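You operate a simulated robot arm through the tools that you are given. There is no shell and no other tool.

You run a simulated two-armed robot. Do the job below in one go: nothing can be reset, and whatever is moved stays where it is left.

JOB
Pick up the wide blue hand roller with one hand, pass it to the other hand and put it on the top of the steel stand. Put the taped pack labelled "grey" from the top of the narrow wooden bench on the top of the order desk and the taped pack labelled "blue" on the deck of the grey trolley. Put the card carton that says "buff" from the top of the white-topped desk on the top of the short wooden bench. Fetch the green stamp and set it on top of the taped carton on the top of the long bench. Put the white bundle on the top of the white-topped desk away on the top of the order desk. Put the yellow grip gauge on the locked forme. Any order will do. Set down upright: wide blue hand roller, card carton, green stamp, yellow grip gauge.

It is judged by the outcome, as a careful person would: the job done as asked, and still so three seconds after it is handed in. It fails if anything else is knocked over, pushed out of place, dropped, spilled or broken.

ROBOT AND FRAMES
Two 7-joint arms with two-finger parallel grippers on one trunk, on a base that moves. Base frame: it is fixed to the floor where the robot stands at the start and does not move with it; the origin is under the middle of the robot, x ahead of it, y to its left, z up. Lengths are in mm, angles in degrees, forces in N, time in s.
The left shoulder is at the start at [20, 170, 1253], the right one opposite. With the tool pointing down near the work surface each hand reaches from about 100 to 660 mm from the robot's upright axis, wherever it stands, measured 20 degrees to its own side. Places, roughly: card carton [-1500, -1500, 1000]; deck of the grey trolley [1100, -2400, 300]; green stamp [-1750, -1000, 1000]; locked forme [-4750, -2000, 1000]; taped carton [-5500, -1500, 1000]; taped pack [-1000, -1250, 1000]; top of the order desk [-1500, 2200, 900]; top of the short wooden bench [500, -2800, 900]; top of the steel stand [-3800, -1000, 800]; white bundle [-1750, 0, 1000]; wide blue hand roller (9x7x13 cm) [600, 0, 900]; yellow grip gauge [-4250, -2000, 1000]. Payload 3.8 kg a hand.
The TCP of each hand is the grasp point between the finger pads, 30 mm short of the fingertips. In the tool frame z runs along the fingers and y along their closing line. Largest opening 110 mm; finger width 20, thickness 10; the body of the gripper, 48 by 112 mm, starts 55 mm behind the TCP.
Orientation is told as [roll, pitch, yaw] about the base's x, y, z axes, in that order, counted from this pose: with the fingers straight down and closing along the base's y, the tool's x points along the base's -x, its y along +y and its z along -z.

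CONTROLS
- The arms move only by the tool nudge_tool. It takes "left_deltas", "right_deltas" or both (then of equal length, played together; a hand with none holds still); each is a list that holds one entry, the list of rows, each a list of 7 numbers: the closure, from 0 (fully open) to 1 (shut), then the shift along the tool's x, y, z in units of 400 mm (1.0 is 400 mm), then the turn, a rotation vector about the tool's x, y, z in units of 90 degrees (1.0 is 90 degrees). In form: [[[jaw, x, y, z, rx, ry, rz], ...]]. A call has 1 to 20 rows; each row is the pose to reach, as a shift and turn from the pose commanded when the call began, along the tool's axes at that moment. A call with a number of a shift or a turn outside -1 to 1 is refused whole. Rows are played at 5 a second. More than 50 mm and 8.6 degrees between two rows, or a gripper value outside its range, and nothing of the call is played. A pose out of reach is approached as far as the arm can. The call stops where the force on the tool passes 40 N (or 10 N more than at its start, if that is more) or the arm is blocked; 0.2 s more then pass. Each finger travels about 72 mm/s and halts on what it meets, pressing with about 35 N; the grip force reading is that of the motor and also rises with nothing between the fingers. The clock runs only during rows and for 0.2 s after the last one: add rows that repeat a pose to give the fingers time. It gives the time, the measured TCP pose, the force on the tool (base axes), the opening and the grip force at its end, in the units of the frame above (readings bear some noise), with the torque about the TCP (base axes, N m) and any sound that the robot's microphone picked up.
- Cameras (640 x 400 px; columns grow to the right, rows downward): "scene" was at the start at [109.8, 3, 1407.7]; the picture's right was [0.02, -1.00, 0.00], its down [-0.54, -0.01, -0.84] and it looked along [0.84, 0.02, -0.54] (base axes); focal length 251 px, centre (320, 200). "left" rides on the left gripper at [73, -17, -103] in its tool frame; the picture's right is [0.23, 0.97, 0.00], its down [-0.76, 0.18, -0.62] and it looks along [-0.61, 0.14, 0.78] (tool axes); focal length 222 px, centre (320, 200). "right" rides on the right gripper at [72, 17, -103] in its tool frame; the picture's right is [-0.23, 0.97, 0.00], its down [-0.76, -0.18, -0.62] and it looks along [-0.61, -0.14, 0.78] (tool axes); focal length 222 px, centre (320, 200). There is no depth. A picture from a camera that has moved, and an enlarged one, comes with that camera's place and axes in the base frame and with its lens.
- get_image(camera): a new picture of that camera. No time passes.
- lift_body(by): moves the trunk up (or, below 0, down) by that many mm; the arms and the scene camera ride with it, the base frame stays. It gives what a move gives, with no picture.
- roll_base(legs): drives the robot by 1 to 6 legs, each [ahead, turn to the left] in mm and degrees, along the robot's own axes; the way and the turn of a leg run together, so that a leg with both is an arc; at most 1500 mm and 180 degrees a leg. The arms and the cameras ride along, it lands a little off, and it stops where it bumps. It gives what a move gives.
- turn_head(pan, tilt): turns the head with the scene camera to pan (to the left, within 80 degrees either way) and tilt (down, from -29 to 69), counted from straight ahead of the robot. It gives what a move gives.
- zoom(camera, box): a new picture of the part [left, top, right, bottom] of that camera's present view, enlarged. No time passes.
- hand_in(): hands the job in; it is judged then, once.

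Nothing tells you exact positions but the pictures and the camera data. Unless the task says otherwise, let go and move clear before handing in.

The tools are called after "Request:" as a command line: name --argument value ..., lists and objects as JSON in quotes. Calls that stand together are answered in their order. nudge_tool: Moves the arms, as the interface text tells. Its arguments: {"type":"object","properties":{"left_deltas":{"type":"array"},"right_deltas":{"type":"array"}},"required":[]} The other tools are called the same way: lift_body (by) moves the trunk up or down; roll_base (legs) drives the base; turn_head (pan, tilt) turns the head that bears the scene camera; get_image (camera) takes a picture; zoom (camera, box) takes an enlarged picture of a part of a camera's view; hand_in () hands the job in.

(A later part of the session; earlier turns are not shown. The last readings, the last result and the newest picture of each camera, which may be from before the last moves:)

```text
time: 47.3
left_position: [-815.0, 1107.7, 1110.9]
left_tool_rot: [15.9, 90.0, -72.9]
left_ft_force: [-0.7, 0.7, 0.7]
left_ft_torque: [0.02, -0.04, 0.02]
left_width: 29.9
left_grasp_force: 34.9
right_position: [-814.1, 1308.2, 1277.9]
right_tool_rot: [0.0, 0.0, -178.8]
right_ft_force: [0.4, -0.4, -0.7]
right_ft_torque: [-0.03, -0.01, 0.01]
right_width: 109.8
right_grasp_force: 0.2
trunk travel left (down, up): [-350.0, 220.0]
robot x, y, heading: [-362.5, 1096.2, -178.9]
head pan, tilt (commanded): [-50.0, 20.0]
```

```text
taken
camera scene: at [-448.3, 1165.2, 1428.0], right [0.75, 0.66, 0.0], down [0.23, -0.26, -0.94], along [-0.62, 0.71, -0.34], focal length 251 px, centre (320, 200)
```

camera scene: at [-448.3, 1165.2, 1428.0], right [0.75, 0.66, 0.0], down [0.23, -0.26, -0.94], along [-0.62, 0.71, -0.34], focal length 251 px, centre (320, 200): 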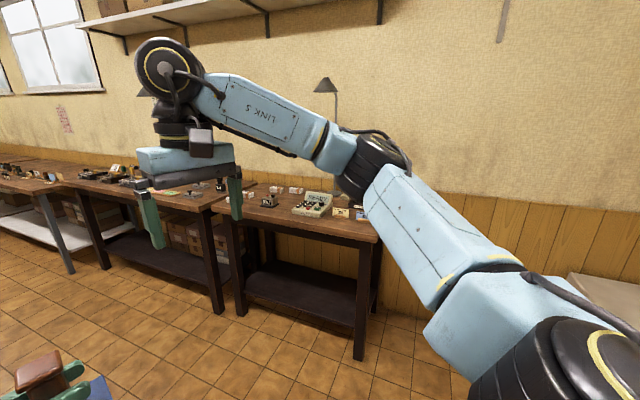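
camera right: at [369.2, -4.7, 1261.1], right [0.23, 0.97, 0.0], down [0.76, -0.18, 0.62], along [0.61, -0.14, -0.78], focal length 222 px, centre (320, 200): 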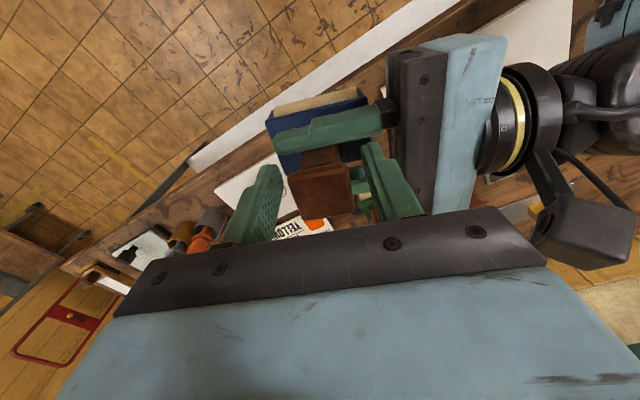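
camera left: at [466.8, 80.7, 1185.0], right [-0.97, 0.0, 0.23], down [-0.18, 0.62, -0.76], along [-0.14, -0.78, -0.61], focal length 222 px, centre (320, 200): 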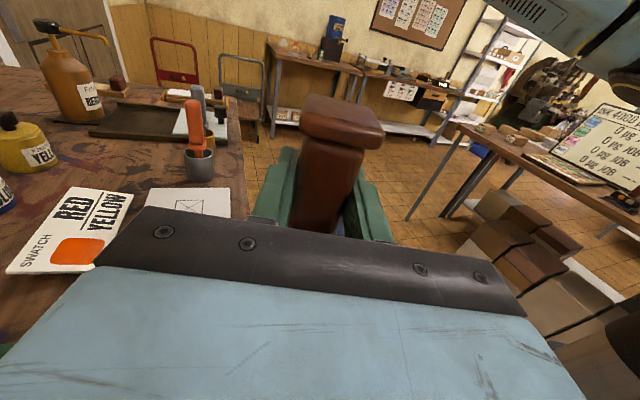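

The aisle ahead is clear. I'll drive along it past the island to about x -2500 and look at the far group of benches.

Request:
roll_base --legs '[[1500, -1], [650, 0]]'

Request:
turn_head --pan 30 --tilt 20

Request:
get_image --camera "scene"

Request:
turn_head --pan 80 --tilt 25

Request:
get_image --camera "scene"

```text
time: 57.8
left_position: [-2944.7, 1145.4, 1111.8]
left_tool_rot: [44.3, 90.0, -47.2]
left_ft_force: [-0.6, 0.0, -0.4]
left_ft_torque: [0.04, 0.01, -0.06]
left_width: 29.8
left_grasp_force: 35.3
right_position: [-2931.5, 1345.0, 1277.1]
right_tool_rot: [0.0, 0.0, 178.4]
right_ft_force: [-0.1, 0.2, -0.8]
right_ft_torque: [0.01, -0.03, 0.0]
right_width: 110.1
right_grasp_force: 0.0
trunk travel left (down, up): [-350.0, 220.0]
robot x, y, heading: [-2496.3, 1114.5, 178.2]
head pan, tilt (commanded): [-50.0, 20.0]
```

```text
time: 59.4
left_position: [-2945.0, 1146.0, 1111.1]
left_tool_rot: [13.3, 90.0, -78.3]
left_ft_force: [0.2, 0.5, 0.3]
left_ft_torque: [-0.01, 0.0, 0.0]
left_width: 29.5
left_grasp_force: 35.3
right_position: [-2932.4, 1344.2, 1278.2]
right_tool_rot: [0.0, 0.0, 178.4]
right_ft_force: [0.1, -0.7, 0.5]
right_ft_torque: [0.02, 0.0, 0.0]
right_width: 110.0
right_grasp_force: 0.1
trunk travel left (down, up): [-350.0, 220.0]
robot x, y, heading: [-2497.1, 1110.5, 178.6]
head pan, tilt (commanded): [30.0, 20.0]
```

```text
taken
camera scene: at [-2598.3, 1068.0, 1428.0], right [-0.48, 0.88, 0.0], down [0.3, 0.16, -0.94], along [-0.83, -0.45, -0.34], focal length 251 px, centre (320, 200)
```

scene: 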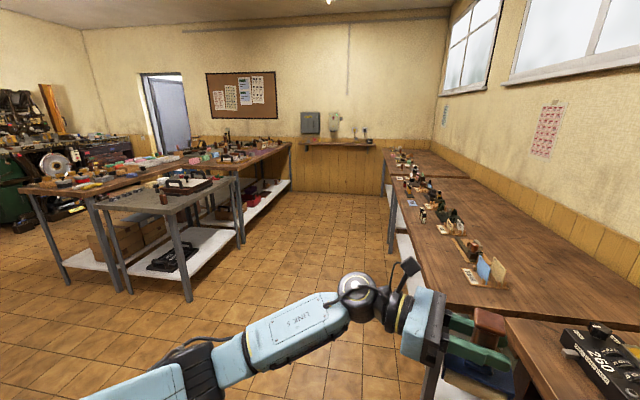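

```text
time: 60.5
left_position: [-2944.3, 1145.4, 1112.1]
left_tool_rot: [22.7, 89.9, -68.9]
left_ft_force: [0.2, -0.5, -0.1]
left_ft_torque: [-0.02, -0.01, -0.01]
left_width: 29.9
left_grasp_force: 35.0
right_position: [-2932.0, 1344.9, 1277.4]
right_tool_rot: [0.2, 0.1, 178.4]
right_ft_force: [0.9, -0.1, -0.4]
right_ft_torque: [0.05, 0.01, -0.03]
right_width: 109.8
right_grasp_force: 0.0
trunk travel left (down, up): [-350.0, 220.0]
robot x, y, heading: [-2495.1, 1110.4, 178.5]
head pan, tilt (commanded): [80.0, 25.0]
```

```text
taken
camera scene: at [-2535.0, 1022.1, 1419.9], right [-0.98, 0.2, 0.0], down [0.09, 0.41, -0.91], along [-0.18, -0.89, -0.42], focal length 251 px, centre (320, 200)
```

scene: 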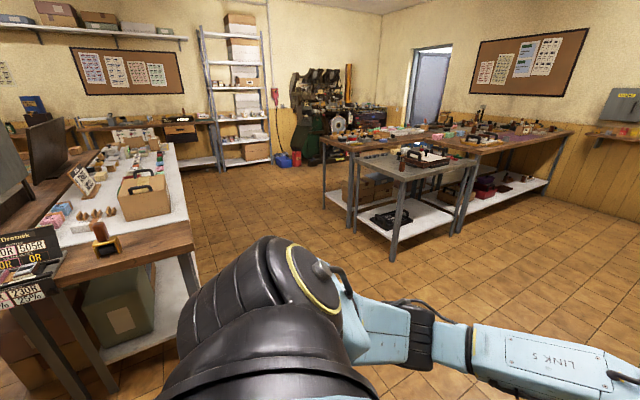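

Request:
turn_head --pan 45 --tilt 15

Request:
zoom --camera "scene" --box '[100, 120, 420, 320]'

Request:
turn_head --pan 78 --tilt 20

Request:
zoom --camera "scene" --box '[0, 100, 260, 300]'

```text
time: 61.5
left_position: [-2943.4, 1145.6, 1111.4]
left_tool_rot: [21.0, 90.0, -70.5]
left_ft_force: [0.0, 0.1, 0.3]
left_ft_torque: [-0.01, 0.01, 0.01]
left_width: 29.9
left_grasp_force: 34.6
right_position: [-2932.4, 1344.9, 1278.9]
right_tool_rot: [-0.1, 0.0, 178.4]
right_ft_force: [0.9, 0.1, 0.0]
right_ft_torque: [0.01, -0.01, -0.02]
right_width: 110.0
right_grasp_force: 0.0
trunk travel left (down, up): [-350.0, 220.0]
robot x, y, heading: [-2494.6, 1114.0, 178.2]
head pan, tilt (commanded): [45.0, 15.0]
```

```text
2.00 times, centred on (260, 220) of scene
camera zoom: at [-2584.2, 1048.0, 1436.1], right [-0.69, 0.73, 0.0], down [0.19, 0.18, -0.97], along [-0.7, -0.66, -0.26], focal length 502 px, centre (440, 160)
```

zoom: 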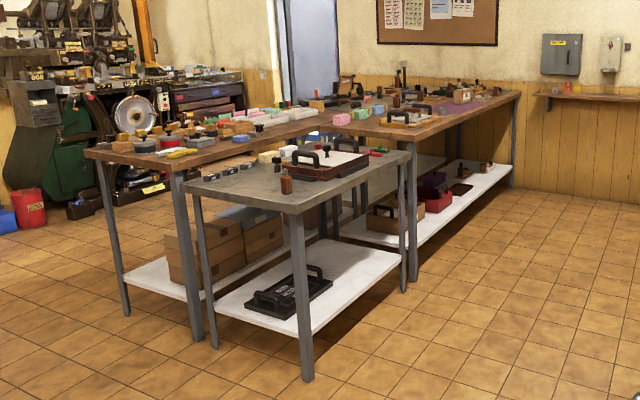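

```text
time: 62.5
left_position: [-2944.6, 1145.8, 1110.9]
left_tool_rot: [20.8, 90.0, -70.7]
left_ft_force: [-0.2, -0.8, -1.0]
left_ft_torque: [-0.04, 0.0, 0.02]
left_width: 29.9
left_grasp_force: 34.8
right_position: [-2932.8, 1344.1, 1277.2]
right_tool_rot: [0.0, 0.1, 178.4]
right_ft_force: [1.2, -0.1, 0.7]
right_ft_torque: [-0.02, -0.01, 0.0]
right_width: 110.1
right_grasp_force: 0.1
trunk travel left (down, up): [-350.0, 220.0]
robot x, y, heading: [-2493.1, 1112.2, 178.4]
head pan, tilt (commanded): [78.0, 20.0]
```

```text
2.00 times, centred on (130, 200) of scene
camera zoom: at [-2538.3, 1021.8, 1428.0], right [-0.97, 0.24, 0.0], down [0.08, 0.33, -0.94], along [-0.22, -0.91, -0.34], focal length 502 px, centre (700, 200)
```

zoom: 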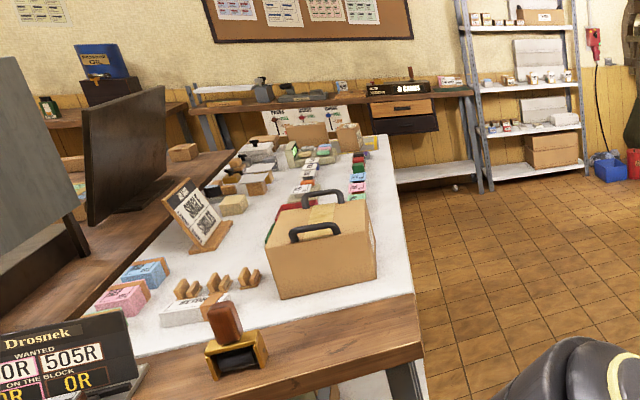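

All the furniture turns out to be set about 18 degrees off the base axes; the steel stand's near edge runs from about [-3433, -455] to [-4229, -723]. I'll drive closer to it and look for a free spot.

Request:
roll_base --legs '[[0, 45], [1000, 0]]'

Request:
turn_head --pan 20 --tilt 25

Request:
get_image --camera "scene"

```text
time: 69.6
left_position: [-3551.1, 156.9, 1112.2]
left_tool_rot: [37.8, 89.9, -9.1]
left_ft_force: [0.1, 0.2, -0.4]
left_ft_torque: [0.0, 0.0, -0.03]
left_width: 29.7
left_grasp_force: 34.6
right_position: [-3682.4, 307.5, 1277.5]
right_tool_rot: [0.0, -0.1, -137.0]
right_ft_force: [-0.1, -1.1, 0.2]
right_ft_torque: [0.01, -0.03, -0.02]
right_width: 109.9
right_grasp_force: 0.2
trunk travel left (down, up): [-350.0, 220.0]
robot x, y, heading: [-3206.4, 450.3, -137.1]
head pan, tilt (commanded): [78.0, 20.0]
```

```text
time: 70.9
left_position: [-3551.0, 157.6, 1111.5]
left_tool_rot: [14.2, 90.0, -32.8]
left_ft_force: [0.5, -1.4, 0.6]
left_ft_torque: [-0.01, 0.0, -0.01]
left_width: 29.9
left_grasp_force: 34.5
right_position: [-3682.6, 307.5, 1277.0]
right_tool_rot: [0.1, 0.0, -137.1]
right_ft_force: [-0.1, 0.4, 0.6]
right_ft_torque: [0.03, -0.04, -0.03]
right_width: 109.8
right_grasp_force: 0.0
trunk travel left (down, up): [-350.0, 220.0]
robot x, y, heading: [-3203.9, 449.4, -137.0]
head pan, tilt (commanded): [20.0, 25.0]
```

```text
taken
camera scene: at [-3264.1, 351.7, 1419.9], right [-0.89, 0.45, 0.0], down [0.19, 0.38, -0.91], along [-0.41, -0.81, -0.42], focal length 251 px, centre (320, 200)
```

scene: 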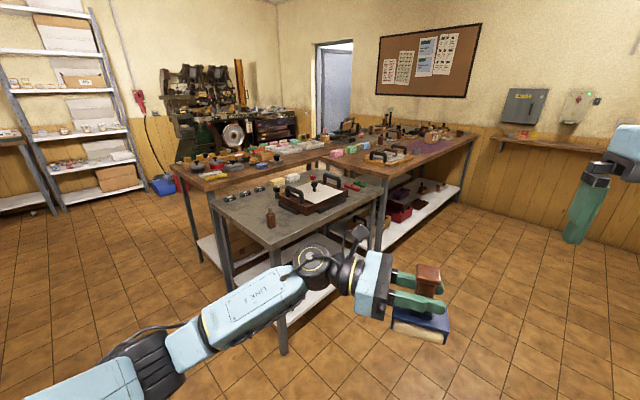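

Request:
zoom --camera "scene" --box '[160, 120, 420, 270]'

Request:
zoom --camera "scene" --box '[320, 110, 520, 220]'

```text
2.46 times, centred on (290, 195) of scene
camera zoom: at [-3264.1, 351.7, 1419.9], right [-0.89, 0.45, 0.0], down [0.19, 0.38, -0.91], along [-0.41, -0.81, -0.42], focal length 618 px, centre (394, 212)
```

zoom: 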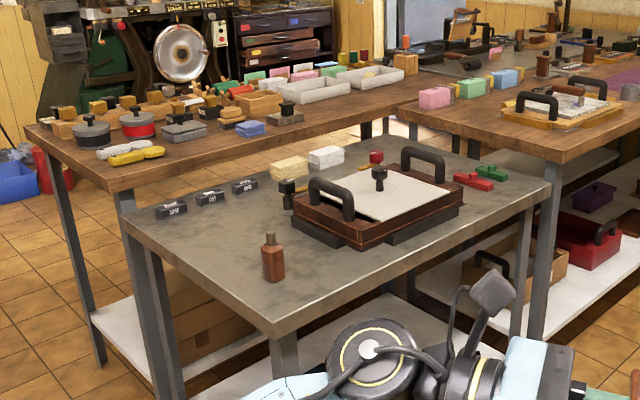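

```text
3.20 times, centred on (420, 165) of scene
camera zoom: at [-3264.1, 351.7, 1419.9], right [-0.89, 0.45, 0.0], down [0.19, 0.38, -0.91], along [-0.41, -0.81, -0.42], focal length 804 px, centre (0, 312)
```

zoom: 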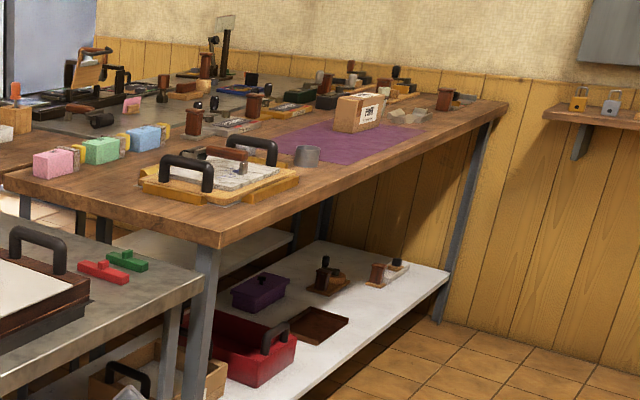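

The stand has a free patch on its short side between the brown bottle and the small black labels; triangulating puts the top near z 772. I'll drive round to that short side and face it.

Request:
roll_base --legs '[[0, 56], [1165, 0], [0, -80.5]]'

Request:
turn_head --pan 0 --tilt 45

Request:
get_image --camera "scene"

```text
time: 82.6
left_position: [-3457.0, -791.3, 1110.9]
left_tool_rot: [22.7, 89.9, -48.1]
left_ft_force: [1.1, 0.5, -0.4]
left_ft_torque: [0.01, -0.02, 0.0]
left_width: 29.9
left_grasp_force: 35.0
right_position: [-3514.0, -599.6, 1278.1]
right_tool_rot: [0.0, 0.0, -160.8]
right_ft_force: [0.5, -0.4, 0.2]
right_ft_torque: [-0.01, 0.0, 0.03]
right_width: 110.1
right_grasp_force: 0.1
trunk travel left (down, up): [-350.0, 220.0]
robot x, y, heading: [-3023.7, -664.2, -160.7]
head pan, tilt (commanded): [20.0, 25.0]
```

```text
time: 83.4
left_position: [-3455.3, -790.5, 1111.1]
left_tool_rot: [27.9, 89.9, -42.8]
left_ft_force: [-0.1, -0.6, 0.1]
left_ft_torque: [-0.03, 0.01, 0.01]
left_width: 29.7
left_grasp_force: 34.8
right_position: [-3515.1, -600.1, 1279.8]
right_tool_rot: [-0.1, 0.0, -160.7]
right_ft_force: [-0.2, 0.0, 0.2]
right_ft_torque: [0.01, -0.03, -0.02]
right_width: 110.1
right_grasp_force: 0.0
trunk travel left (down, up): [-350.0, 220.0]
robot x, y, heading: [-3024.6, -666.3, -160.7]
head pan, tilt (commanded): [0.0, 45.0]
```

```text
taken
camera scene: at [-3120.1, -696.8, 1389.4], right [-0.33, 0.94, 0.0], down [0.67, 0.23, -0.71], along [-0.67, -0.23, -0.71], focal length 251 px, centre (320, 200)
```

scene: 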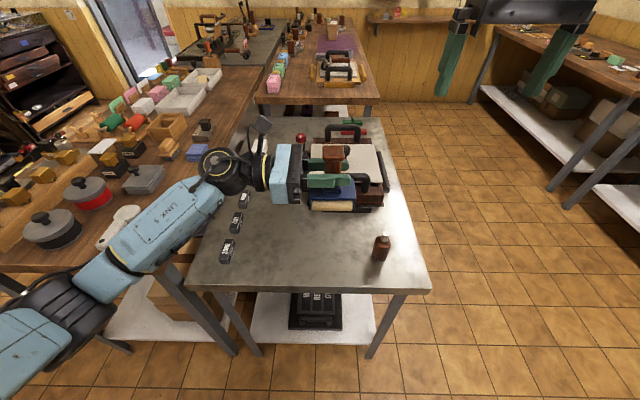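

The free patch lies about 500 mm ahead of the robot between bottle and labels, but the left forearm passes over the neighbouring bench. I'll first turn the left hand 45 degrees so that it points forward-right, keeping the arm over free space.

Request:
nudge_tool --left_deltas '[[[1, 0, 0, 0, 0.083, 0, 0], [1, 0, 0, 0, 0.166, 0, 0], [1, 0, 0, 0, 0.25, 0, 0], [1, 0, 0, 0, 0.333, 0, 0], [1, 0, 0, 0, 0.416, 0, 0], [1, 0, 0, 0, 0.5, 0, 0], [1, 0, 0, 0, 0.5, 0, 0]]]'

Request:
get_image --camera "scene"

Request:
get_image --camera "left"

```text
time: 85.0
left_position: [-3455.0, -790.9, 1112.7]
left_tool_rot: [34.9, 89.8, 9.2]
left_ft_force: [0.1, 0.3, -4.8]
left_ft_torque: [-0.03, 0.0, 0.0]
left_width: 29.7
left_grasp_force: 35.4
right_position: [-3513.7, -600.9, 1277.8]
right_tool_rot: [0.0, 0.0, -160.8]
right_ft_force: [0.0, 0.9, 0.3]
right_ft_torque: [-0.04, 0.0, 0.01]
right_width: 110.2
right_grasp_force: 0.1
trunk travel left (down, up): [-350.0, 220.0]
robot x, y, heading: [-3024.2, -667.3, -160.8]
head pan, tilt (commanded): [0.0, 45.0]
```

```text
taken
camera scene: at [-3120.4, -697.4, 1389.3], right [-0.33, 0.94, 0.0], down [0.67, 0.23, -0.71], along [-0.67, -0.23, -0.71], focal length 251 px, centre (320, 200)
```

scene: 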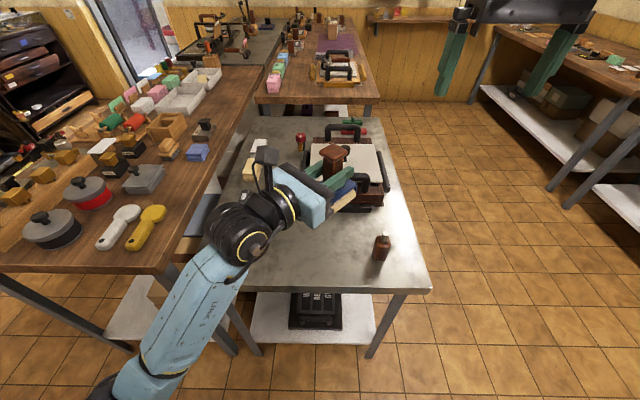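

```text
taken
camera left: at [-3368.9, -850.7, 1185.2], right [0.42, 0.88, 0.23], down [0.64, -0.11, -0.76], along [-0.64, 0.47, -0.61], focal length 222 px, centre (320, 200)
```

left: 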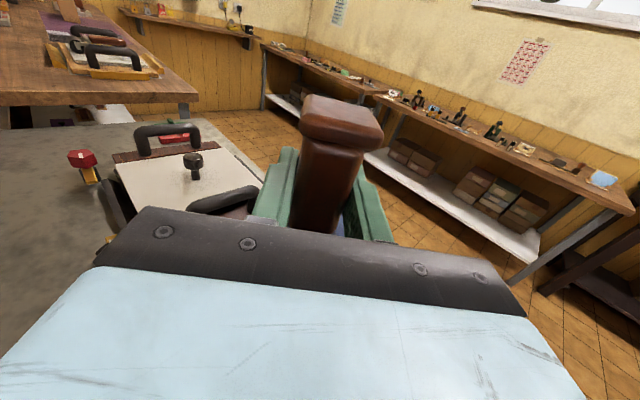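

The arm now runs over free floor. I'll move 50 mm forward and lower most of the way, stopping about 25 mm above the stand.

Request:
nudge_tool --left_deltas '[[[1, 0, -0.045, 0.046, 0, 0, 0], [1, 0, -0.0915, 0.092, 0, 0, 0], [1, -0.1, -0.0915, 0.092, 0, 0, 0], [1, -0.2, -0.0915, 0.092, 0, 0, 0], [1, -0.3, -0.0915, 0.092, 0, 0, 0], [1, -0.4, -0.0915, 0.092, 0, 0, 0], [1, -0.5, -0.0915, 0.092, 0, 0, 0], [1, -0.55, -0.0915, 0.092, 0, 0, 0], [1, -0.58, -0.0915, 0.092, 0, 0, 0]]]'

Request:
get_image --camera "scene"

Request:
get_image --camera "right"

```text
time: 87.0
left_position: [-3503.4, -808.9, 878.4]
left_tool_rot: [-40.5, 89.9, -66.1]
left_ft_force: [0.5, -0.1, -4.6]
left_ft_torque: [-0.01, 0.02, -0.01]
left_width: 30.1
left_grasp_force: 35.0
right_position: [-3515.0, -601.1, 1277.8]
right_tool_rot: [0.1, -0.1, -160.7]
right_ft_force: [-0.2, -0.2, -0.4]
right_ft_torque: [0.01, -0.01, 0.0]
right_width: 110.1
right_grasp_force: 0.1
trunk travel left (down, up): [-350.0, 220.0]
robot x, y, heading: [-3023.8, -660.2, -160.6]
head pan, tilt (commanded): [0.0, 45.0]
```

```text
taken
camera scene: at [-3120.4, -696.9, 1389.3], right [-0.33, 0.94, 0.0], down [0.67, 0.23, -0.71], along [-0.67, -0.23, -0.71], focal length 251 px, centre (320, 200)
```

scene: 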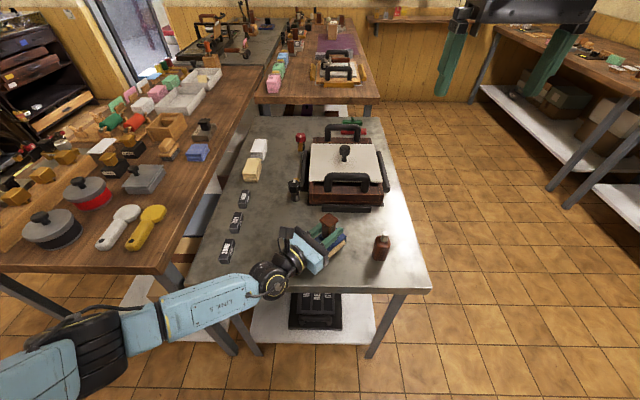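

```text
taken
camera right: at [-3442.0, -593.0, 1381.3], right [0.11, -0.99, 0.0], down [-0.78, -0.08, 0.62], along [-0.62, -0.07, -0.78], focal length 222 px, centre (320, 200)
```

right: 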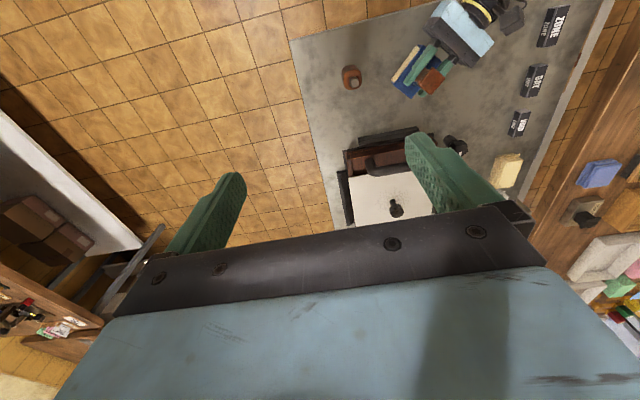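

Request:
zoom --camera "scene" --box '[220, 180, 440, 310]'

Request:
zoom --camera "right" --box '[300, 0, 580, 140]'

```text
2.91 times, centred on (330, 245) of scene
camera zoom: at [-3120.4, -696.9, 1389.3], right [-0.33, 0.94, 0.0], down [0.67, 0.23, -0.71], along [-0.67, -0.23, -0.71], focal length 731 px, centre (291, 69)
```

zoom: 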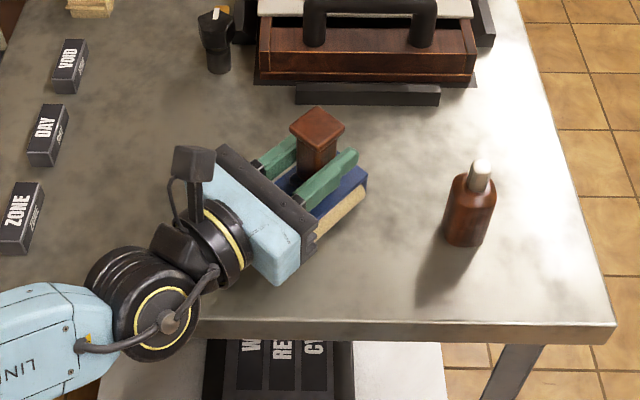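

```text
2.29 times, centred on (440, 70) of right
camera zoom: at [-3442.0, -593.0, 1381.3], right [0.11, -0.99, 0.0], down [-0.78, -0.08, 0.62], along [-0.62, -0.07, -0.78], focal length 508 px, centre (46, 497)
```

zoom: 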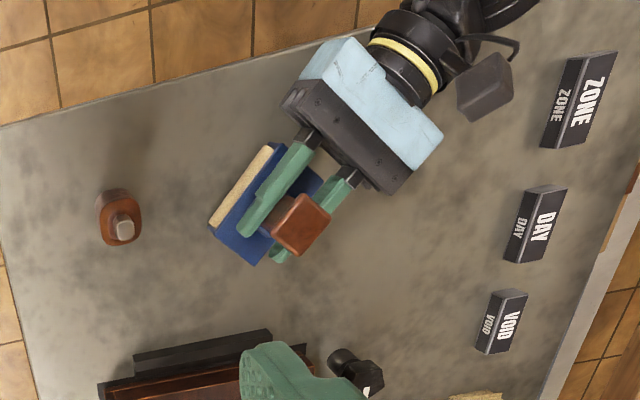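

Request:
nudge_tool --left_deltas '[[[1, -0.02, 0, 0, 0, 0, 0], [1, -0.04, 0, 0, 0, 0, 0], [1, -0.05, 0, 0, 0, 0, 0]]]'

Request:
zoom --camera "scene" --box '[220, 180, 440, 310]'

```text
time: 87.8
left_position: [-3504.3, -806.6, 866.7]
left_tool_rot: [-174.4, 89.2, 160.1]
left_ft_force: [-0.1, -1.4, 31.6]
left_ft_torque: [0.24, -0.03, 0.1]
left_width: 29.8
left_grasp_force: 35.5
right_position: [-3511.8, -599.7, 1279.6]
right_tool_rot: [0.1, -0.2, -160.8]
right_ft_force: [0.6, -0.2, -0.5]
right_ft_torque: [-0.01, 0.0, 0.0]
right_width: 109.9
right_grasp_force: 0.0
trunk travel left (down, up): [-350.0, 220.0]
robot x, y, heading: [-3022.7, -668.3, -160.8]
head pan, tilt (commanded): [0.0, 45.0]
```

```text
2.91 times, centred on (330, 245) of scene
camera zoom: at [-3117.7, -696.1, 1389.8], right [-0.33, 0.94, 0.0], down [0.67, 0.23, -0.71], along [-0.67, -0.23, -0.71], focal length 731 px, centre (291, 69)
```

zoom: 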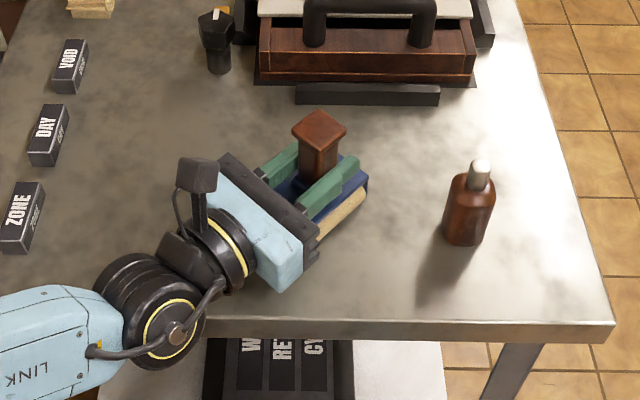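

The roller has touched the stand at 31 N. I'll ease off the push, then open the left hand.

Request:
nudge_tool --left_deltas '[[[1, 0.01, 0, 0, 0, 0, 0], [1, 0.017, 0, 0, 0, 0, 0], [1, 0.017, 0, 0, 0, 0, 0]]]'

```text
time: 88.6
left_position: [-3502.8, -808.2, 866.2]
left_tool_rot: [-43.9, 89.9, -69.6]
left_ft_force: [-5.9, 2.8, 11.3]
left_ft_torque: [0.51, 0.88, 0.04]
left_width: 29.7
left_grasp_force: 34.8
right_position: [-3514.6, -600.9, 1278.1]
right_tool_rot: [0.0, -0.2, -160.8]
right_ft_force: [-0.1, -0.2, -0.3]
right_ft_torque: [-0.01, -0.02, 0.0]
right_width: 109.9
right_grasp_force: 0.0
trunk travel left (down, up): [-350.0, 220.0]
robot x, y, heading: [-3022.4, -665.3, -160.8]
head pan, tilt (commanded): [0.0, 45.0]
```

Request:
nudge_tool --left_deltas '[[[1, 0.004, 0, 0, 0, 0, 0], [0.85, 0.004, 0, 0, 0, 0, 0], [0.7, 0.004, 0, 0, 0, 0, 0], [0.5, 0.004, 0, 0, 0, 0, 0], [0.3, 0.004, 0, 0, 0, 0, 0], [0, 0.004, 0, 0, 0, 0, 0], [0, 0.004, 0, 0, 0, 0, 0], [0, 0.004, 0, 0, 0, 0, 0]]]'

Request:
zoom --camera "scene" --box '[220, 180, 440, 310]'

Request:
get_image --camera "left"

```text
time: 90.4
left_position: [-3502.3, -807.9, 865.5]
left_tool_rot: [-33.4, 89.8, -58.9]
left_ft_force: [-0.1, 0.5, -0.4]
left_ft_torque: [-0.05, -0.04, 0.0]
left_width: 110.2
left_grasp_force: 0.1
right_position: [-3515.2, -600.1, 1277.7]
right_tool_rot: [0.1, 0.0, -160.9]
right_ft_force: [-0.1, -0.8, 0.5]
right_ft_torque: [0.01, 0.01, 0.01]
right_width: 109.8
right_grasp_force: 0.1
trunk travel left (down, up): [-350.0, 220.0]
robot x, y, heading: [-3022.2, -664.1, -160.6]
head pan, tilt (commanded): [0.0, 45.0]
```

```text
2.91 times, centred on (330, 245) of scene
camera zoom: at [-3119.9, -696.6, 1389.4], right [-0.33, 0.94, 0.0], down [0.67, 0.23, -0.71], along [-0.67, -0.23, -0.71], focal length 731 px, centre (291, 69)
```

zoom: 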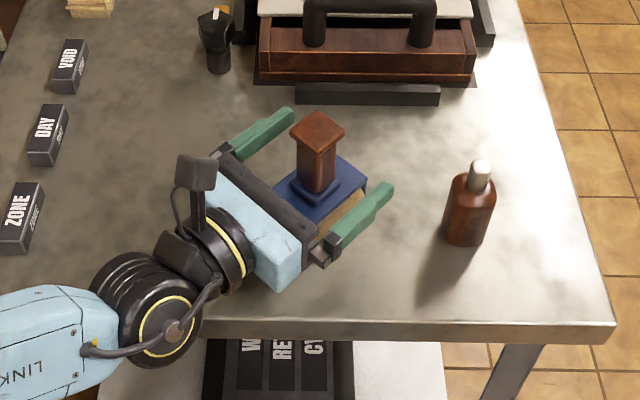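

```text
taken
camera left: at [-3417.8, -866.8, 940.6], right [0.42, 0.88, 0.23], down [0.64, -0.11, -0.76], along [-0.64, 0.47, -0.61], focal length 222 px, centre (320, 200)
```

left: 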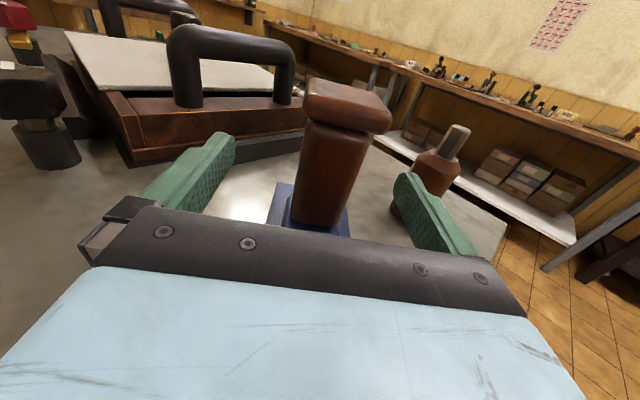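

The roller stands upright on its own. I'll lift the left hand straight up clear of it.

Request:
nudge_tool --left_deltas '[[[0, 0.05, 0, 0, 0, 0, 0], [0, 0.15, 0, 0, 0, 0, 0], [0, 0.25, 0, 0, 0, 0, 0], [0, 0.35, 0, 0, 0, 0, 0], [0, 0.45, 0, 0, 0, 0, 0], [0, 0.55, 0, 0, 0, 0, 0], [0, 0.65, 0, 0, 0, 0, 0]]]'

Request:
roll_base --legs '[[-350, 0]]'

Request:
get_image --camera "scene"

```text
time: 92.0
left_position: [-3503.0, -809.1, 1126.7]
left_tool_rot: [-23.0, 89.9, -48.5]
left_ft_force: [-0.4, 0.1, -0.8]
left_ft_torque: [0.0, 0.03, -0.01]
left_width: 109.9
left_grasp_force: 0.1
right_position: [-3515.5, -601.3, 1278.2]
right_tool_rot: [0.0, -0.1, -160.7]
right_ft_force: [0.1, -0.5, -1.2]
right_ft_torque: [-0.03, 0.0, -0.01]
right_width: 109.6
right_grasp_force: 0.1
trunk travel left (down, up): [-350.0, 220.0]
robot x, y, heading: [-3018.9, -663.0, -161.0]
head pan, tilt (commanded): [0.0, 45.0]
```

```text
time: 94.3
left_position: [-3173.9, -695.3, 1125.9]
left_tool_rot: [-64.3, 89.9, -89.8]
left_ft_force: [0.4, -0.5, 0.2]
left_ft_torque: [-0.03, -0.02, 0.04]
left_width: 109.7
left_grasp_force: 0.0
right_position: [-3185.6, -486.6, 1279.1]
right_tool_rot: [-0.1, -0.1, -160.6]
right_ft_force: [0.9, 0.8, 0.1]
right_ft_torque: [0.01, -0.01, -0.02]
right_width: 109.8
right_grasp_force: 0.1
trunk travel left (down, up): [-350.0, 220.0]
robot x, y, heading: [-2696.2, -549.1, -160.7]
head pan, tilt (commanded): [0.0, 45.0]
```

```text
taken
camera scene: at [-2790.5, -581.3, 1389.4], right [-0.33, 0.94, 0.0], down [0.67, 0.24, -0.71], along [-0.67, -0.24, -0.71], focal length 251 px, centre (320, 200)
```

scene: 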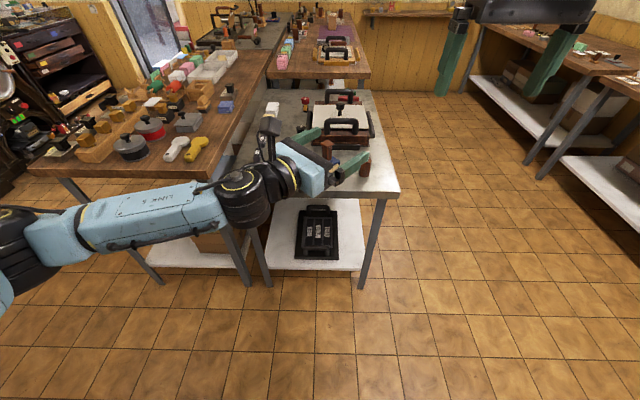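

The roller stands well on the stand. Now I'll bring the left hand back to its pointing-down pose in two moves.

Request:
nudge_tool --left_deltas '[[[0, 0.025, -0.03, -0.059, -0.083, 0, 0], [0, 0.05, -0.059, -0.118, -0.166, 0, 0], [0, 0.075, -0.089, -0.177, -0.25, 0, 0], [0, 0.1, -0.118, -0.236, -0.333, 0, 0], [0, 0.125, -0.148, -0.295, -0.416, 0, 0], [0, 0.15, -0.177, -0.354, -0.5, 0, 0]]]'

Request:
nudge_tool --left_deltas '[[[0, 0.004, -0.006, -0.006, -0.0513, -0.0513, 0.0513], [0, 0.008, -0.012, -0.012, -0.1026, -0.1026, 0.1026], [0, 0.012, -0.018, -0.018, -0.154, -0.154, 0.154], [0, 0.016, -0.024, -0.024, -0.2053, -0.2053, 0.2053], [0, 0.02, -0.03, -0.03, -0.2566, -0.2566, 0.2566], [0, 0.024, -0.036, -0.036, -0.3079, -0.3079, 0.3079], [0, 0.028, -0.042, -0.042, -0.3592, -0.3592, 0.3592], [0, 0.032, -0.048, -0.048, -0.4106, -0.4106, 0.4106], [0, 0.036, -0.054, -0.054, -0.4619, -0.4619, 0.4619], [0, 0.04, -0.06, -0.06, -0.5132, -0.5132, 0.5132], [0, 0.044, -0.066, -0.066, -0.5645, -0.5645, 0.5645], [0, 0.048, -0.072, -0.072, -0.6158, -0.6158, 0.6158], [0, 0.052, -0.078, -0.078, -0.6672, -0.6672, 0.6672], [0, 0.056, -0.084, -0.084, -0.7185, -0.7185, 0.7185], [0, 0.06, -0.09, -0.09, -0.7698, -0.7698, 0.7698], [0, 0.06, -0.09, -0.09, -0.7698, -0.7698, 0.7698]]]'

Request:
turn_head --pan 10 --tilt 25

Request:
get_image --camera "scene"

```text
time: 95.7
left_position: [-3074.9, -820.8, 1186.2]
left_tool_rot: [20.8, 89.9, -49.7]
left_ft_force: [0.6, -0.3, 0.9]
left_ft_torque: [-0.02, -0.01, 0.02]
left_width: 109.9
left_grasp_force: 0.2
right_position: [-3185.7, -487.0, 1278.3]
right_tool_rot: [0.1, 0.0, -160.5]
right_ft_force: [0.2, 0.2, -0.1]
right_ft_torque: [0.01, 0.0, -0.01]
right_width: 110.1
right_grasp_force: 0.0
trunk travel left (down, up): [-350.0, 220.0]
robot x, y, heading: [-2695.3, -549.1, -160.7]
head pan, tilt (commanded): [0.0, 45.0]
```

```text
time: 99.1
left_position: [-3098.8, -867.5, 1210.2]
left_tool_rot: [0.0, 0.0, -160.5]
left_ft_force: [-0.7, -0.1, -0.2]
left_ft_torque: [0.03, -0.01, 0.03]
left_width: 109.8
left_grasp_force: 0.1
right_position: [-3186.5, -487.9, 1278.2]
right_tool_rot: [0.0, -0.1, -160.5]
right_ft_force: [0.4, 0.9, 0.1]
right_ft_torque: [-0.02, -0.01, 0.01]
right_width: 109.9
right_grasp_force: 0.0
trunk travel left (down, up): [-350.0, 220.0]
robot x, y, heading: [-2692.5, -546.4, -160.4]
head pan, tilt (commanded): [0.0, 45.0]
```

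```text
time: 99.9
left_position: [-3099.2, -867.9, 1210.1]
left_tool_rot: [0.1, 0.0, -160.5]
left_ft_force: [-0.1, -0.1, -0.1]
left_ft_torque: [0.02, 0.05, 0.03]
left_width: 110.1
left_grasp_force: 0.1
right_position: [-3186.8, -486.0, 1278.8]
right_tool_rot: [0.0, 0.1, -160.6]
right_ft_force: [-0.6, -0.2, 0.6]
right_ft_torque: [0.01, -0.04, -0.03]
right_width: 109.9
right_grasp_force: 0.1
trunk travel left (down, up): [-350.0, 220.0]
robot x, y, heading: [-2693.8, -548.9, -160.4]
head pan, tilt (commanded): [10.0, 25.0]
```

```text
taken
camera scene: at [-2794.7, -599.7, 1419.9], right [-0.49, 0.87, 0.0], down [0.37, 0.21, -0.91], along [-0.79, -0.45, -0.42], focal length 251 px, centre (320, 200)
```

scene: 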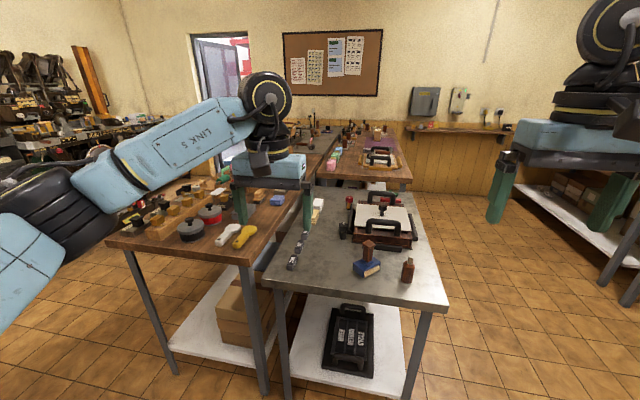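

Both hands are back in their neutral pose. I'll turn round to face the white-topped desk and look for the green stamp.

Request:
roll_base --legs '[[0, 90], [0, 89]]'

Request:
turn_head --pan 0 --tilt 25

Request:
get_image --camera "scene"

Request:
turn_head --pan -45 --tilt 25

Request:
get_image --camera "scene"

```text
time: 108.0
left_position: [-2285.0, -235.4, 1210.2]
left_tool_rot: [-0.1, 0.0, 18.6]
left_ft_force: [0.1, -0.1, 0.7]
left_ft_torque: [-0.03, 0.01, 0.0]
left_width: 109.8
left_grasp_force: 0.0
right_position: [-2204.3, -617.4, 1278.0]
right_tool_rot: [0.1, 0.0, 18.7]
right_ft_force: [0.2, -1.0, 0.4]
right_ft_torque: [0.0, 0.02, 0.01]
right_width: 110.0
right_grasp_force: 0.0
trunk travel left (down, up): [-350.0, 220.0]
robot x, y, heading: [-2692.6, -547.3, 18.6]
head pan, tilt (commanded): [10.0, 25.0]
```

```text
time: 108.7
left_position: [-2284.4, -233.9, 1210.8]
left_tool_rot: [0.0, 0.0, 18.7]
left_ft_force: [0.6, -0.5, 0.7]
left_ft_torque: [0.04, 0.0, 0.02]
left_width: 109.9
left_grasp_force: 0.0
right_position: [-2204.0, -616.6, 1278.4]
right_tool_rot: [0.0, -0.2, 18.6]
right_ft_force: [1.4, 0.4, 0.3]
right_ft_torque: [-0.04, 0.0, -0.01]
right_width: 110.0
right_grasp_force: 0.1
trunk travel left (down, up): [-350.0, 220.0]
robot x, y, heading: [-2695.7, -547.0, 18.7]
head pan, tilt (commanded): [0.0, 25.0]
```

```text
taken
camera scene: at [-2587.5, -511.2, 1419.9], right [0.32, -0.95, 0.0], down [-0.4, -0.14, -0.91], along [0.86, 0.29, -0.42], focal length 251 px, centre (320, 200)
```

scene: 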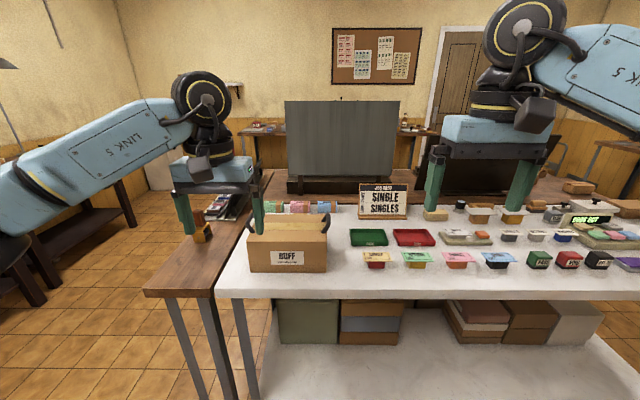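

```text
time: 109.8
left_position: [-2285.6, -234.7, 1210.2]
left_tool_rot: [0.0, 0.0, 18.7]
left_ft_force: [-0.7, -0.2, 0.1]
left_ft_torque: [-0.02, 0.02, 0.02]
left_width: 109.9
left_grasp_force: 0.1
right_position: [-2203.3, -615.7, 1278.4]
right_tool_rot: [0.0, 0.0, 18.7]
right_ft_force: [-0.8, 0.0, 0.6]
right_ft_torque: [0.0, 0.01, -0.01]
right_width: 110.1
right_grasp_force: 0.1
trunk travel left (down, up): [-350.0, 220.0]
robot x, y, heading: [-2688.6, -549.3, 18.4]
head pan, tilt (commanded): [-45.0, 25.0]
```

```text
taken
camera scene: at [-2592.2, -581.5, 1419.9], right [-0.44, -0.9, 0.0], down [-0.38, 0.19, -0.91], along [0.81, -0.4, -0.42], focal length 251 px, centre (320, 200)
```

scene: 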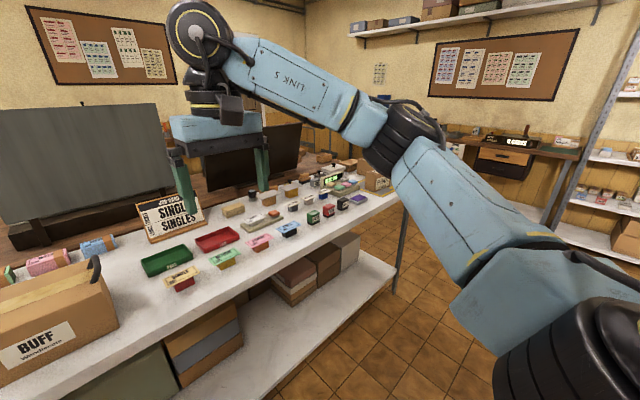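

Request:
zoom --camera "scene" --box '[200, 140, 420, 260]'

Request:
zoom --camera "scene" --box '[0, 240, 140, 380]'

Request:
zoom --camera "scene" --box '[120, 190, 320, 310]'

```text
2.91 times, centred on (310, 200) of scene
camera zoom: at [-2592.2, -581.5, 1419.9], right [-0.44, -0.9, 0.0], down [-0.38, 0.19, -0.91], along [0.81, -0.4, -0.42], focal length 731 px, centre (349, 200)
```

zoom: 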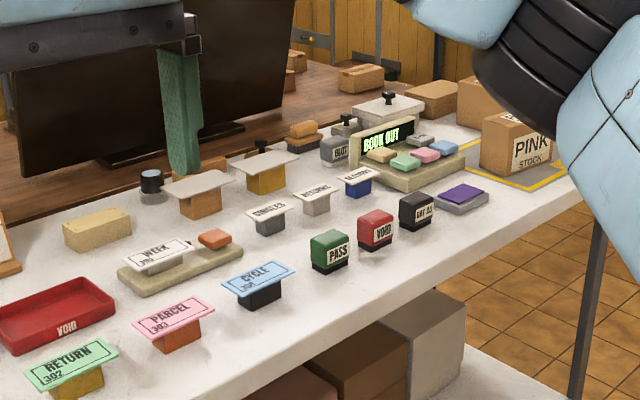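

```text
2.86 times, centred on (70, 310) of scene
camera zoom: at [-2592.2, -581.5, 1419.9], right [-0.44, -0.9, 0.0], down [-0.38, 0.19, -0.91], along [0.81, -0.4, -0.42], focal length 718 px, centre (1034, -114)
```

zoom: 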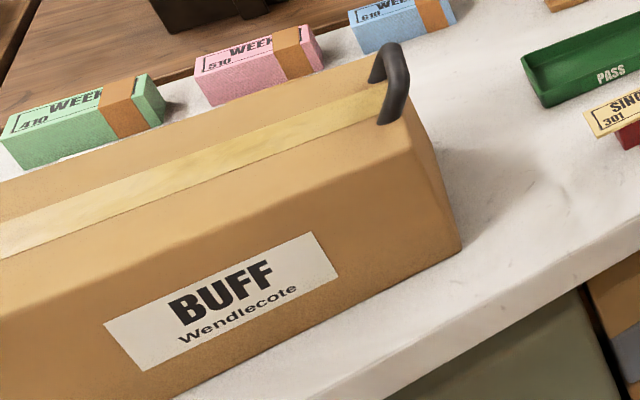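

```text
3.20 times, centred on (220, 250) of scene
camera zoom: at [-2592.2, -581.5, 1419.9], right [-0.44, -0.9, 0.0], down [-0.38, 0.19, -0.91], along [0.81, -0.4, -0.42], focal length 804 px, centre (640, 40)
```

zoom: 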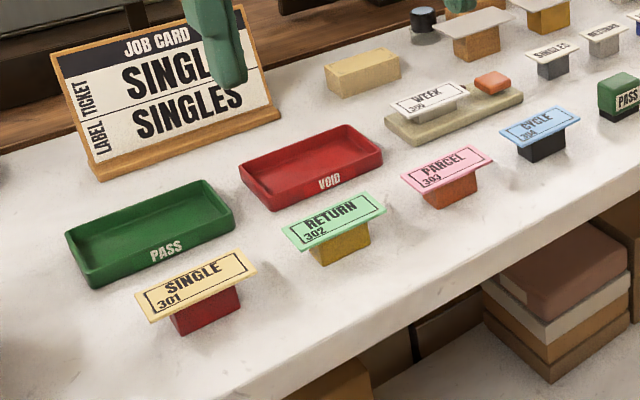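

The green "PASS" stamp is at about [-1797, -946] on the white-topped desk; small cartons (one says PINK) stand at its right end. I'll drive to stand in front of the stamp.

Request:
roll_base --legs '[[0, -66.6], [557, 0], [0, 66.6]]'

Request:
turn_head --pan -15 --tilt 40

Request:
get_image --camera "scene"

Request:
get_image --camera "right"

```text
time: 118.7
left_position: [-1916.4, -632.0, 1208.6]
left_tool_rot: [0.0, 0.0, 19.5]
left_ft_force: [-0.2, -0.8, -0.6]
left_ft_torque: [0.02, 0.01, -0.02]
left_width: 110.2
left_grasp_force: 0.0
right_position: [-1829.6, -1013.4, 1278.0]
right_tool_rot: [-0.1, 0.0, 19.4]
right_ft_force: [-0.9, -0.1, -0.2]
right_ft_torque: [-0.03, -0.02, 0.01]
right_width: 110.0
right_grasp_force: 0.1
trunk travel left (down, up): [-350.0, 220.0]
robot x, y, heading: [-2319.4, -952.1, 19.5]
head pan, tilt (commanded): [-45.0, 25.0]
```

```text
time: 119.7
left_position: [-1916.7, -632.4, 1210.2]
left_tool_rot: [0.1, 0.0, 19.4]
left_ft_force: [0.7, -0.1, -0.1]
left_ft_torque: [-0.03, 0.0, -0.02]
left_width: 110.1
left_grasp_force: 0.1
right_position: [-1830.3, -1013.5, 1278.4]
right_tool_rot: [0.0, -0.2, 19.5]
right_ft_force: [-0.1, -0.4, -0.1]
right_ft_torque: [-0.01, 0.01, -0.03]
right_width: 109.8
right_grasp_force: 0.1
trunk travel left (down, up): [-350.0, 220.0]
robot x, y, heading: [-2320.1, -953.6, 19.4]
head pan, tilt (commanded): [-15.0, 40.0]
```

```text
taken
camera scene: at [-2217.2, -937.5, 1396.7], right [0.08, -1.0, 0.0], down [-0.64, -0.05, -0.77], along [0.76, 0.06, -0.64], focal length 251 px, centre (320, 200)
```

scene: 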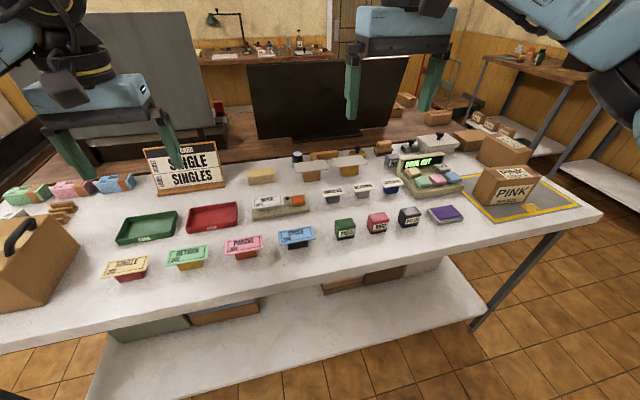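

```text
taken
camera right: at [-1904.6, -1021.9, 1381.5], right [-0.11, 0.99, 0.0], down [0.78, 0.09, 0.62], along [0.62, 0.07, -0.78], focal length 222 px, centre (320, 200)
```

right: 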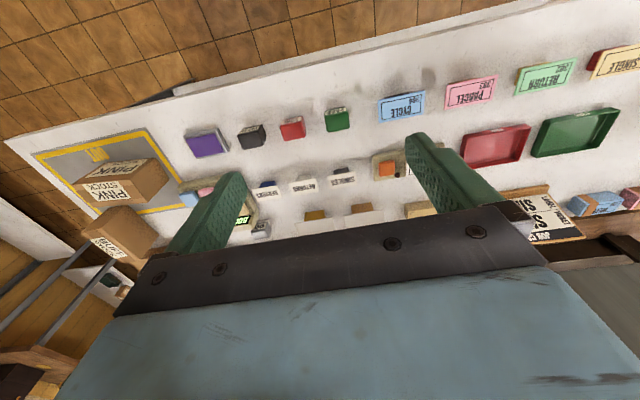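

Request:
zoom --camera "right" --box '[40, 140, 200, 270]'

Request:
zoom --camera "right" --box '[200, 80, 400, 180]'

Request:
zoom --camera "scene" --box '[300, 180, 440, 270]'

Request:
zoom --camera "scene" --box '[420, 100, 600, 240]'

```text
3.08 times, centred on (120, 205) of right
camera zoom: at [-1904.6, -1021.9, 1381.5], right [-0.11, 0.99, 0.0], down [0.78, 0.09, 0.62], along [0.62, 0.07, -0.78], focal length 684 px, centre (935, 185)
```

zoom: 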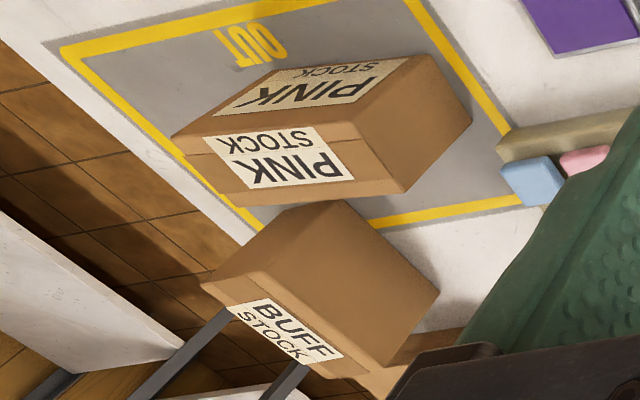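

```text
3.20 times, centred on (300, 130) of right
camera zoom: at [-1904.6, -1021.9, 1381.5], right [-0.11, 0.99, 0.0], down [0.78, 0.09, 0.62], along [0.62, 0.07, -0.78], focal length 711 px, centre (384, 424)
```

zoom: 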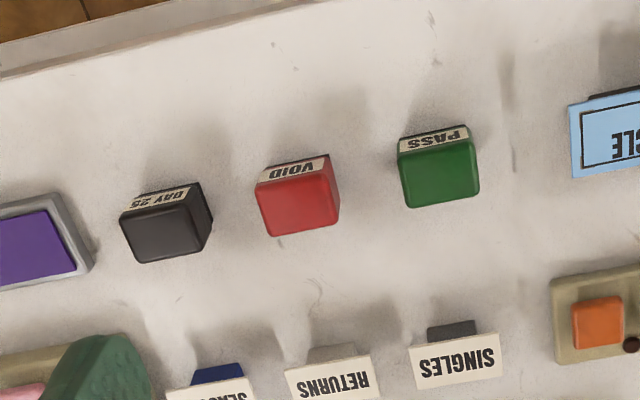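

```text
4.44 times, centred on (370, 225) of scene
camera zoom: at [-2217.2, -937.5, 1396.7], right [0.08, -1.0, 0.0], down [-0.64, -0.05, -0.77], along [0.76, 0.06, -0.64], focal length 1117 px, centre (98, 89)
```

zoom: 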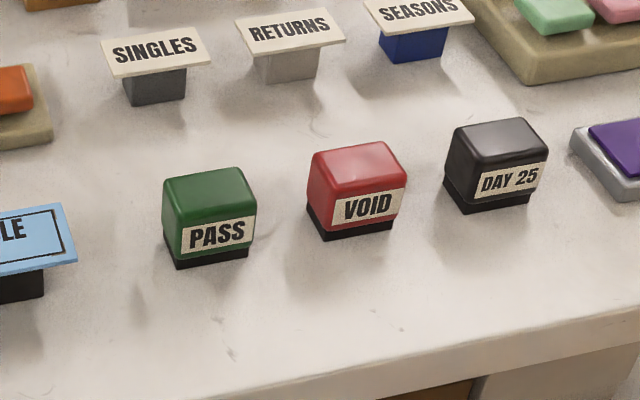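

```text
2.86 times, centred on (510, 170) of scene
camera zoom: at [-2217.2, -937.5, 1396.7], right [0.08, -1.0, 0.0], down [-0.64, -0.05, -0.77], along [0.76, 0.06, -0.64], focal length 718 px, centre (-223, 286)
```

zoom: 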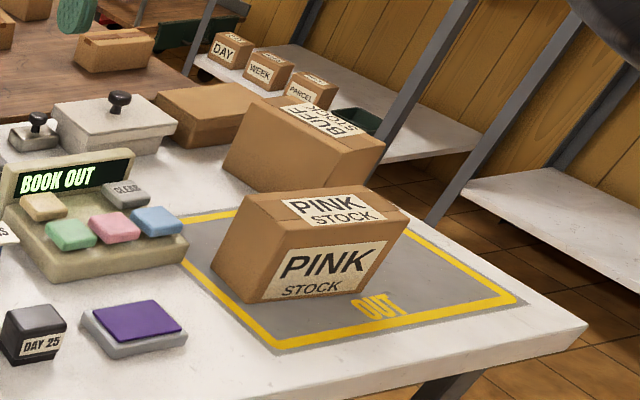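

The carton I need, "BUFF STOCK", stands at the right end behind PINK STOCK. The green stamp's top centre is at [-1748, -967, 930]; I'll bring the right hand over it with a partly open jaw.

Request:
nudge_tool --right_deltas '[[[0.3, -0.046, 0.008, 0.089, 0, 0, 0], [0.3, -0.093, 0.0166, 0.178, 0, 0, 0], [0.3, -0.139, 0.025, 0.267, 0, 0, 0], [0.3, -0.186, 0.033, 0.356, 0, 0, 0], [0.3, -0.232, 0.0415, 0.445, 0, 0, 0], [0.3, -0.232, 0.0415, 0.56, 0, 0, 0], [0.3, -0.232, 0.0415, 0.67, 0, 0, 0], [0.3, -0.232, 0.0415, 0.67, 0, 0, 0]]]'

Request:
get_image --camera "right"

Request:
zoom --camera "scene" --box '[300, 160, 440, 260]'

```text
time: 121.5
left_position: [-1916.6, -632.9, 1209.5]
left_tool_rot: [0.0, -0.1, 19.4]
left_ft_force: [0.2, -0.1, -0.8]
left_ft_torque: [0.02, 0.02, 0.0]
left_width: 110.0
left_grasp_force: 0.0
right_position: [-1746.2, -965.3, 1009.3]
right_tool_rot: [0.0, -0.1, 19.5]
right_ft_force: [-0.2, -1.4, 0.1]
right_ft_torque: [0.01, 0.01, 0.03]
right_width: 77.0
right_grasp_force: 0.0
trunk travel left (down, up): [-350.0, 220.0]
robot x, y, heading: [-2320.9, -951.6, 19.5]
head pan, tilt (commanded): [-15.0, 40.0]
```

```text
taken
camera right: at [-1821.9, -973.4, 1113.1], right [-0.11, 0.99, 0.0], down [0.78, 0.09, 0.62], along [0.62, 0.07, -0.78], focal length 222 px, centre (320, 200)
```

right: 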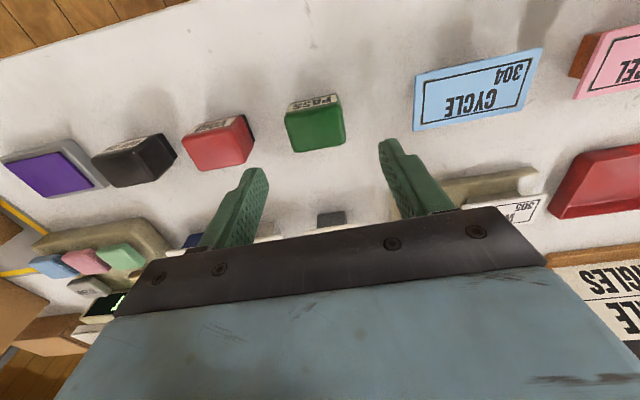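

```text
4.00 times, centred on (370, 210) of scene
camera zoom: at [-2217.5, -937.4, 1396.7], right [0.08, -1.0, 0.0], down [-0.64, -0.05, -0.77], along [0.76, 0.06, -0.64], focal length 1005 px, centre (120, 160)
```

zoom: 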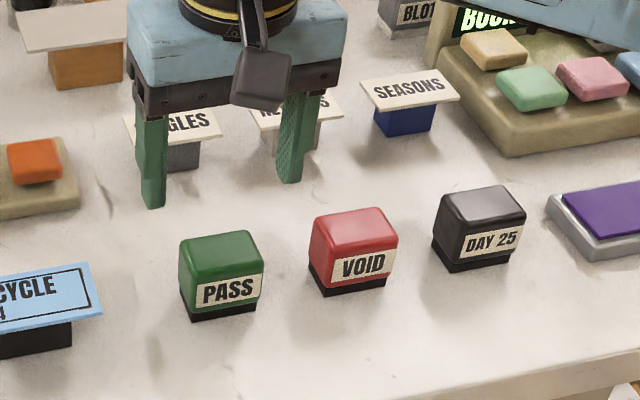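

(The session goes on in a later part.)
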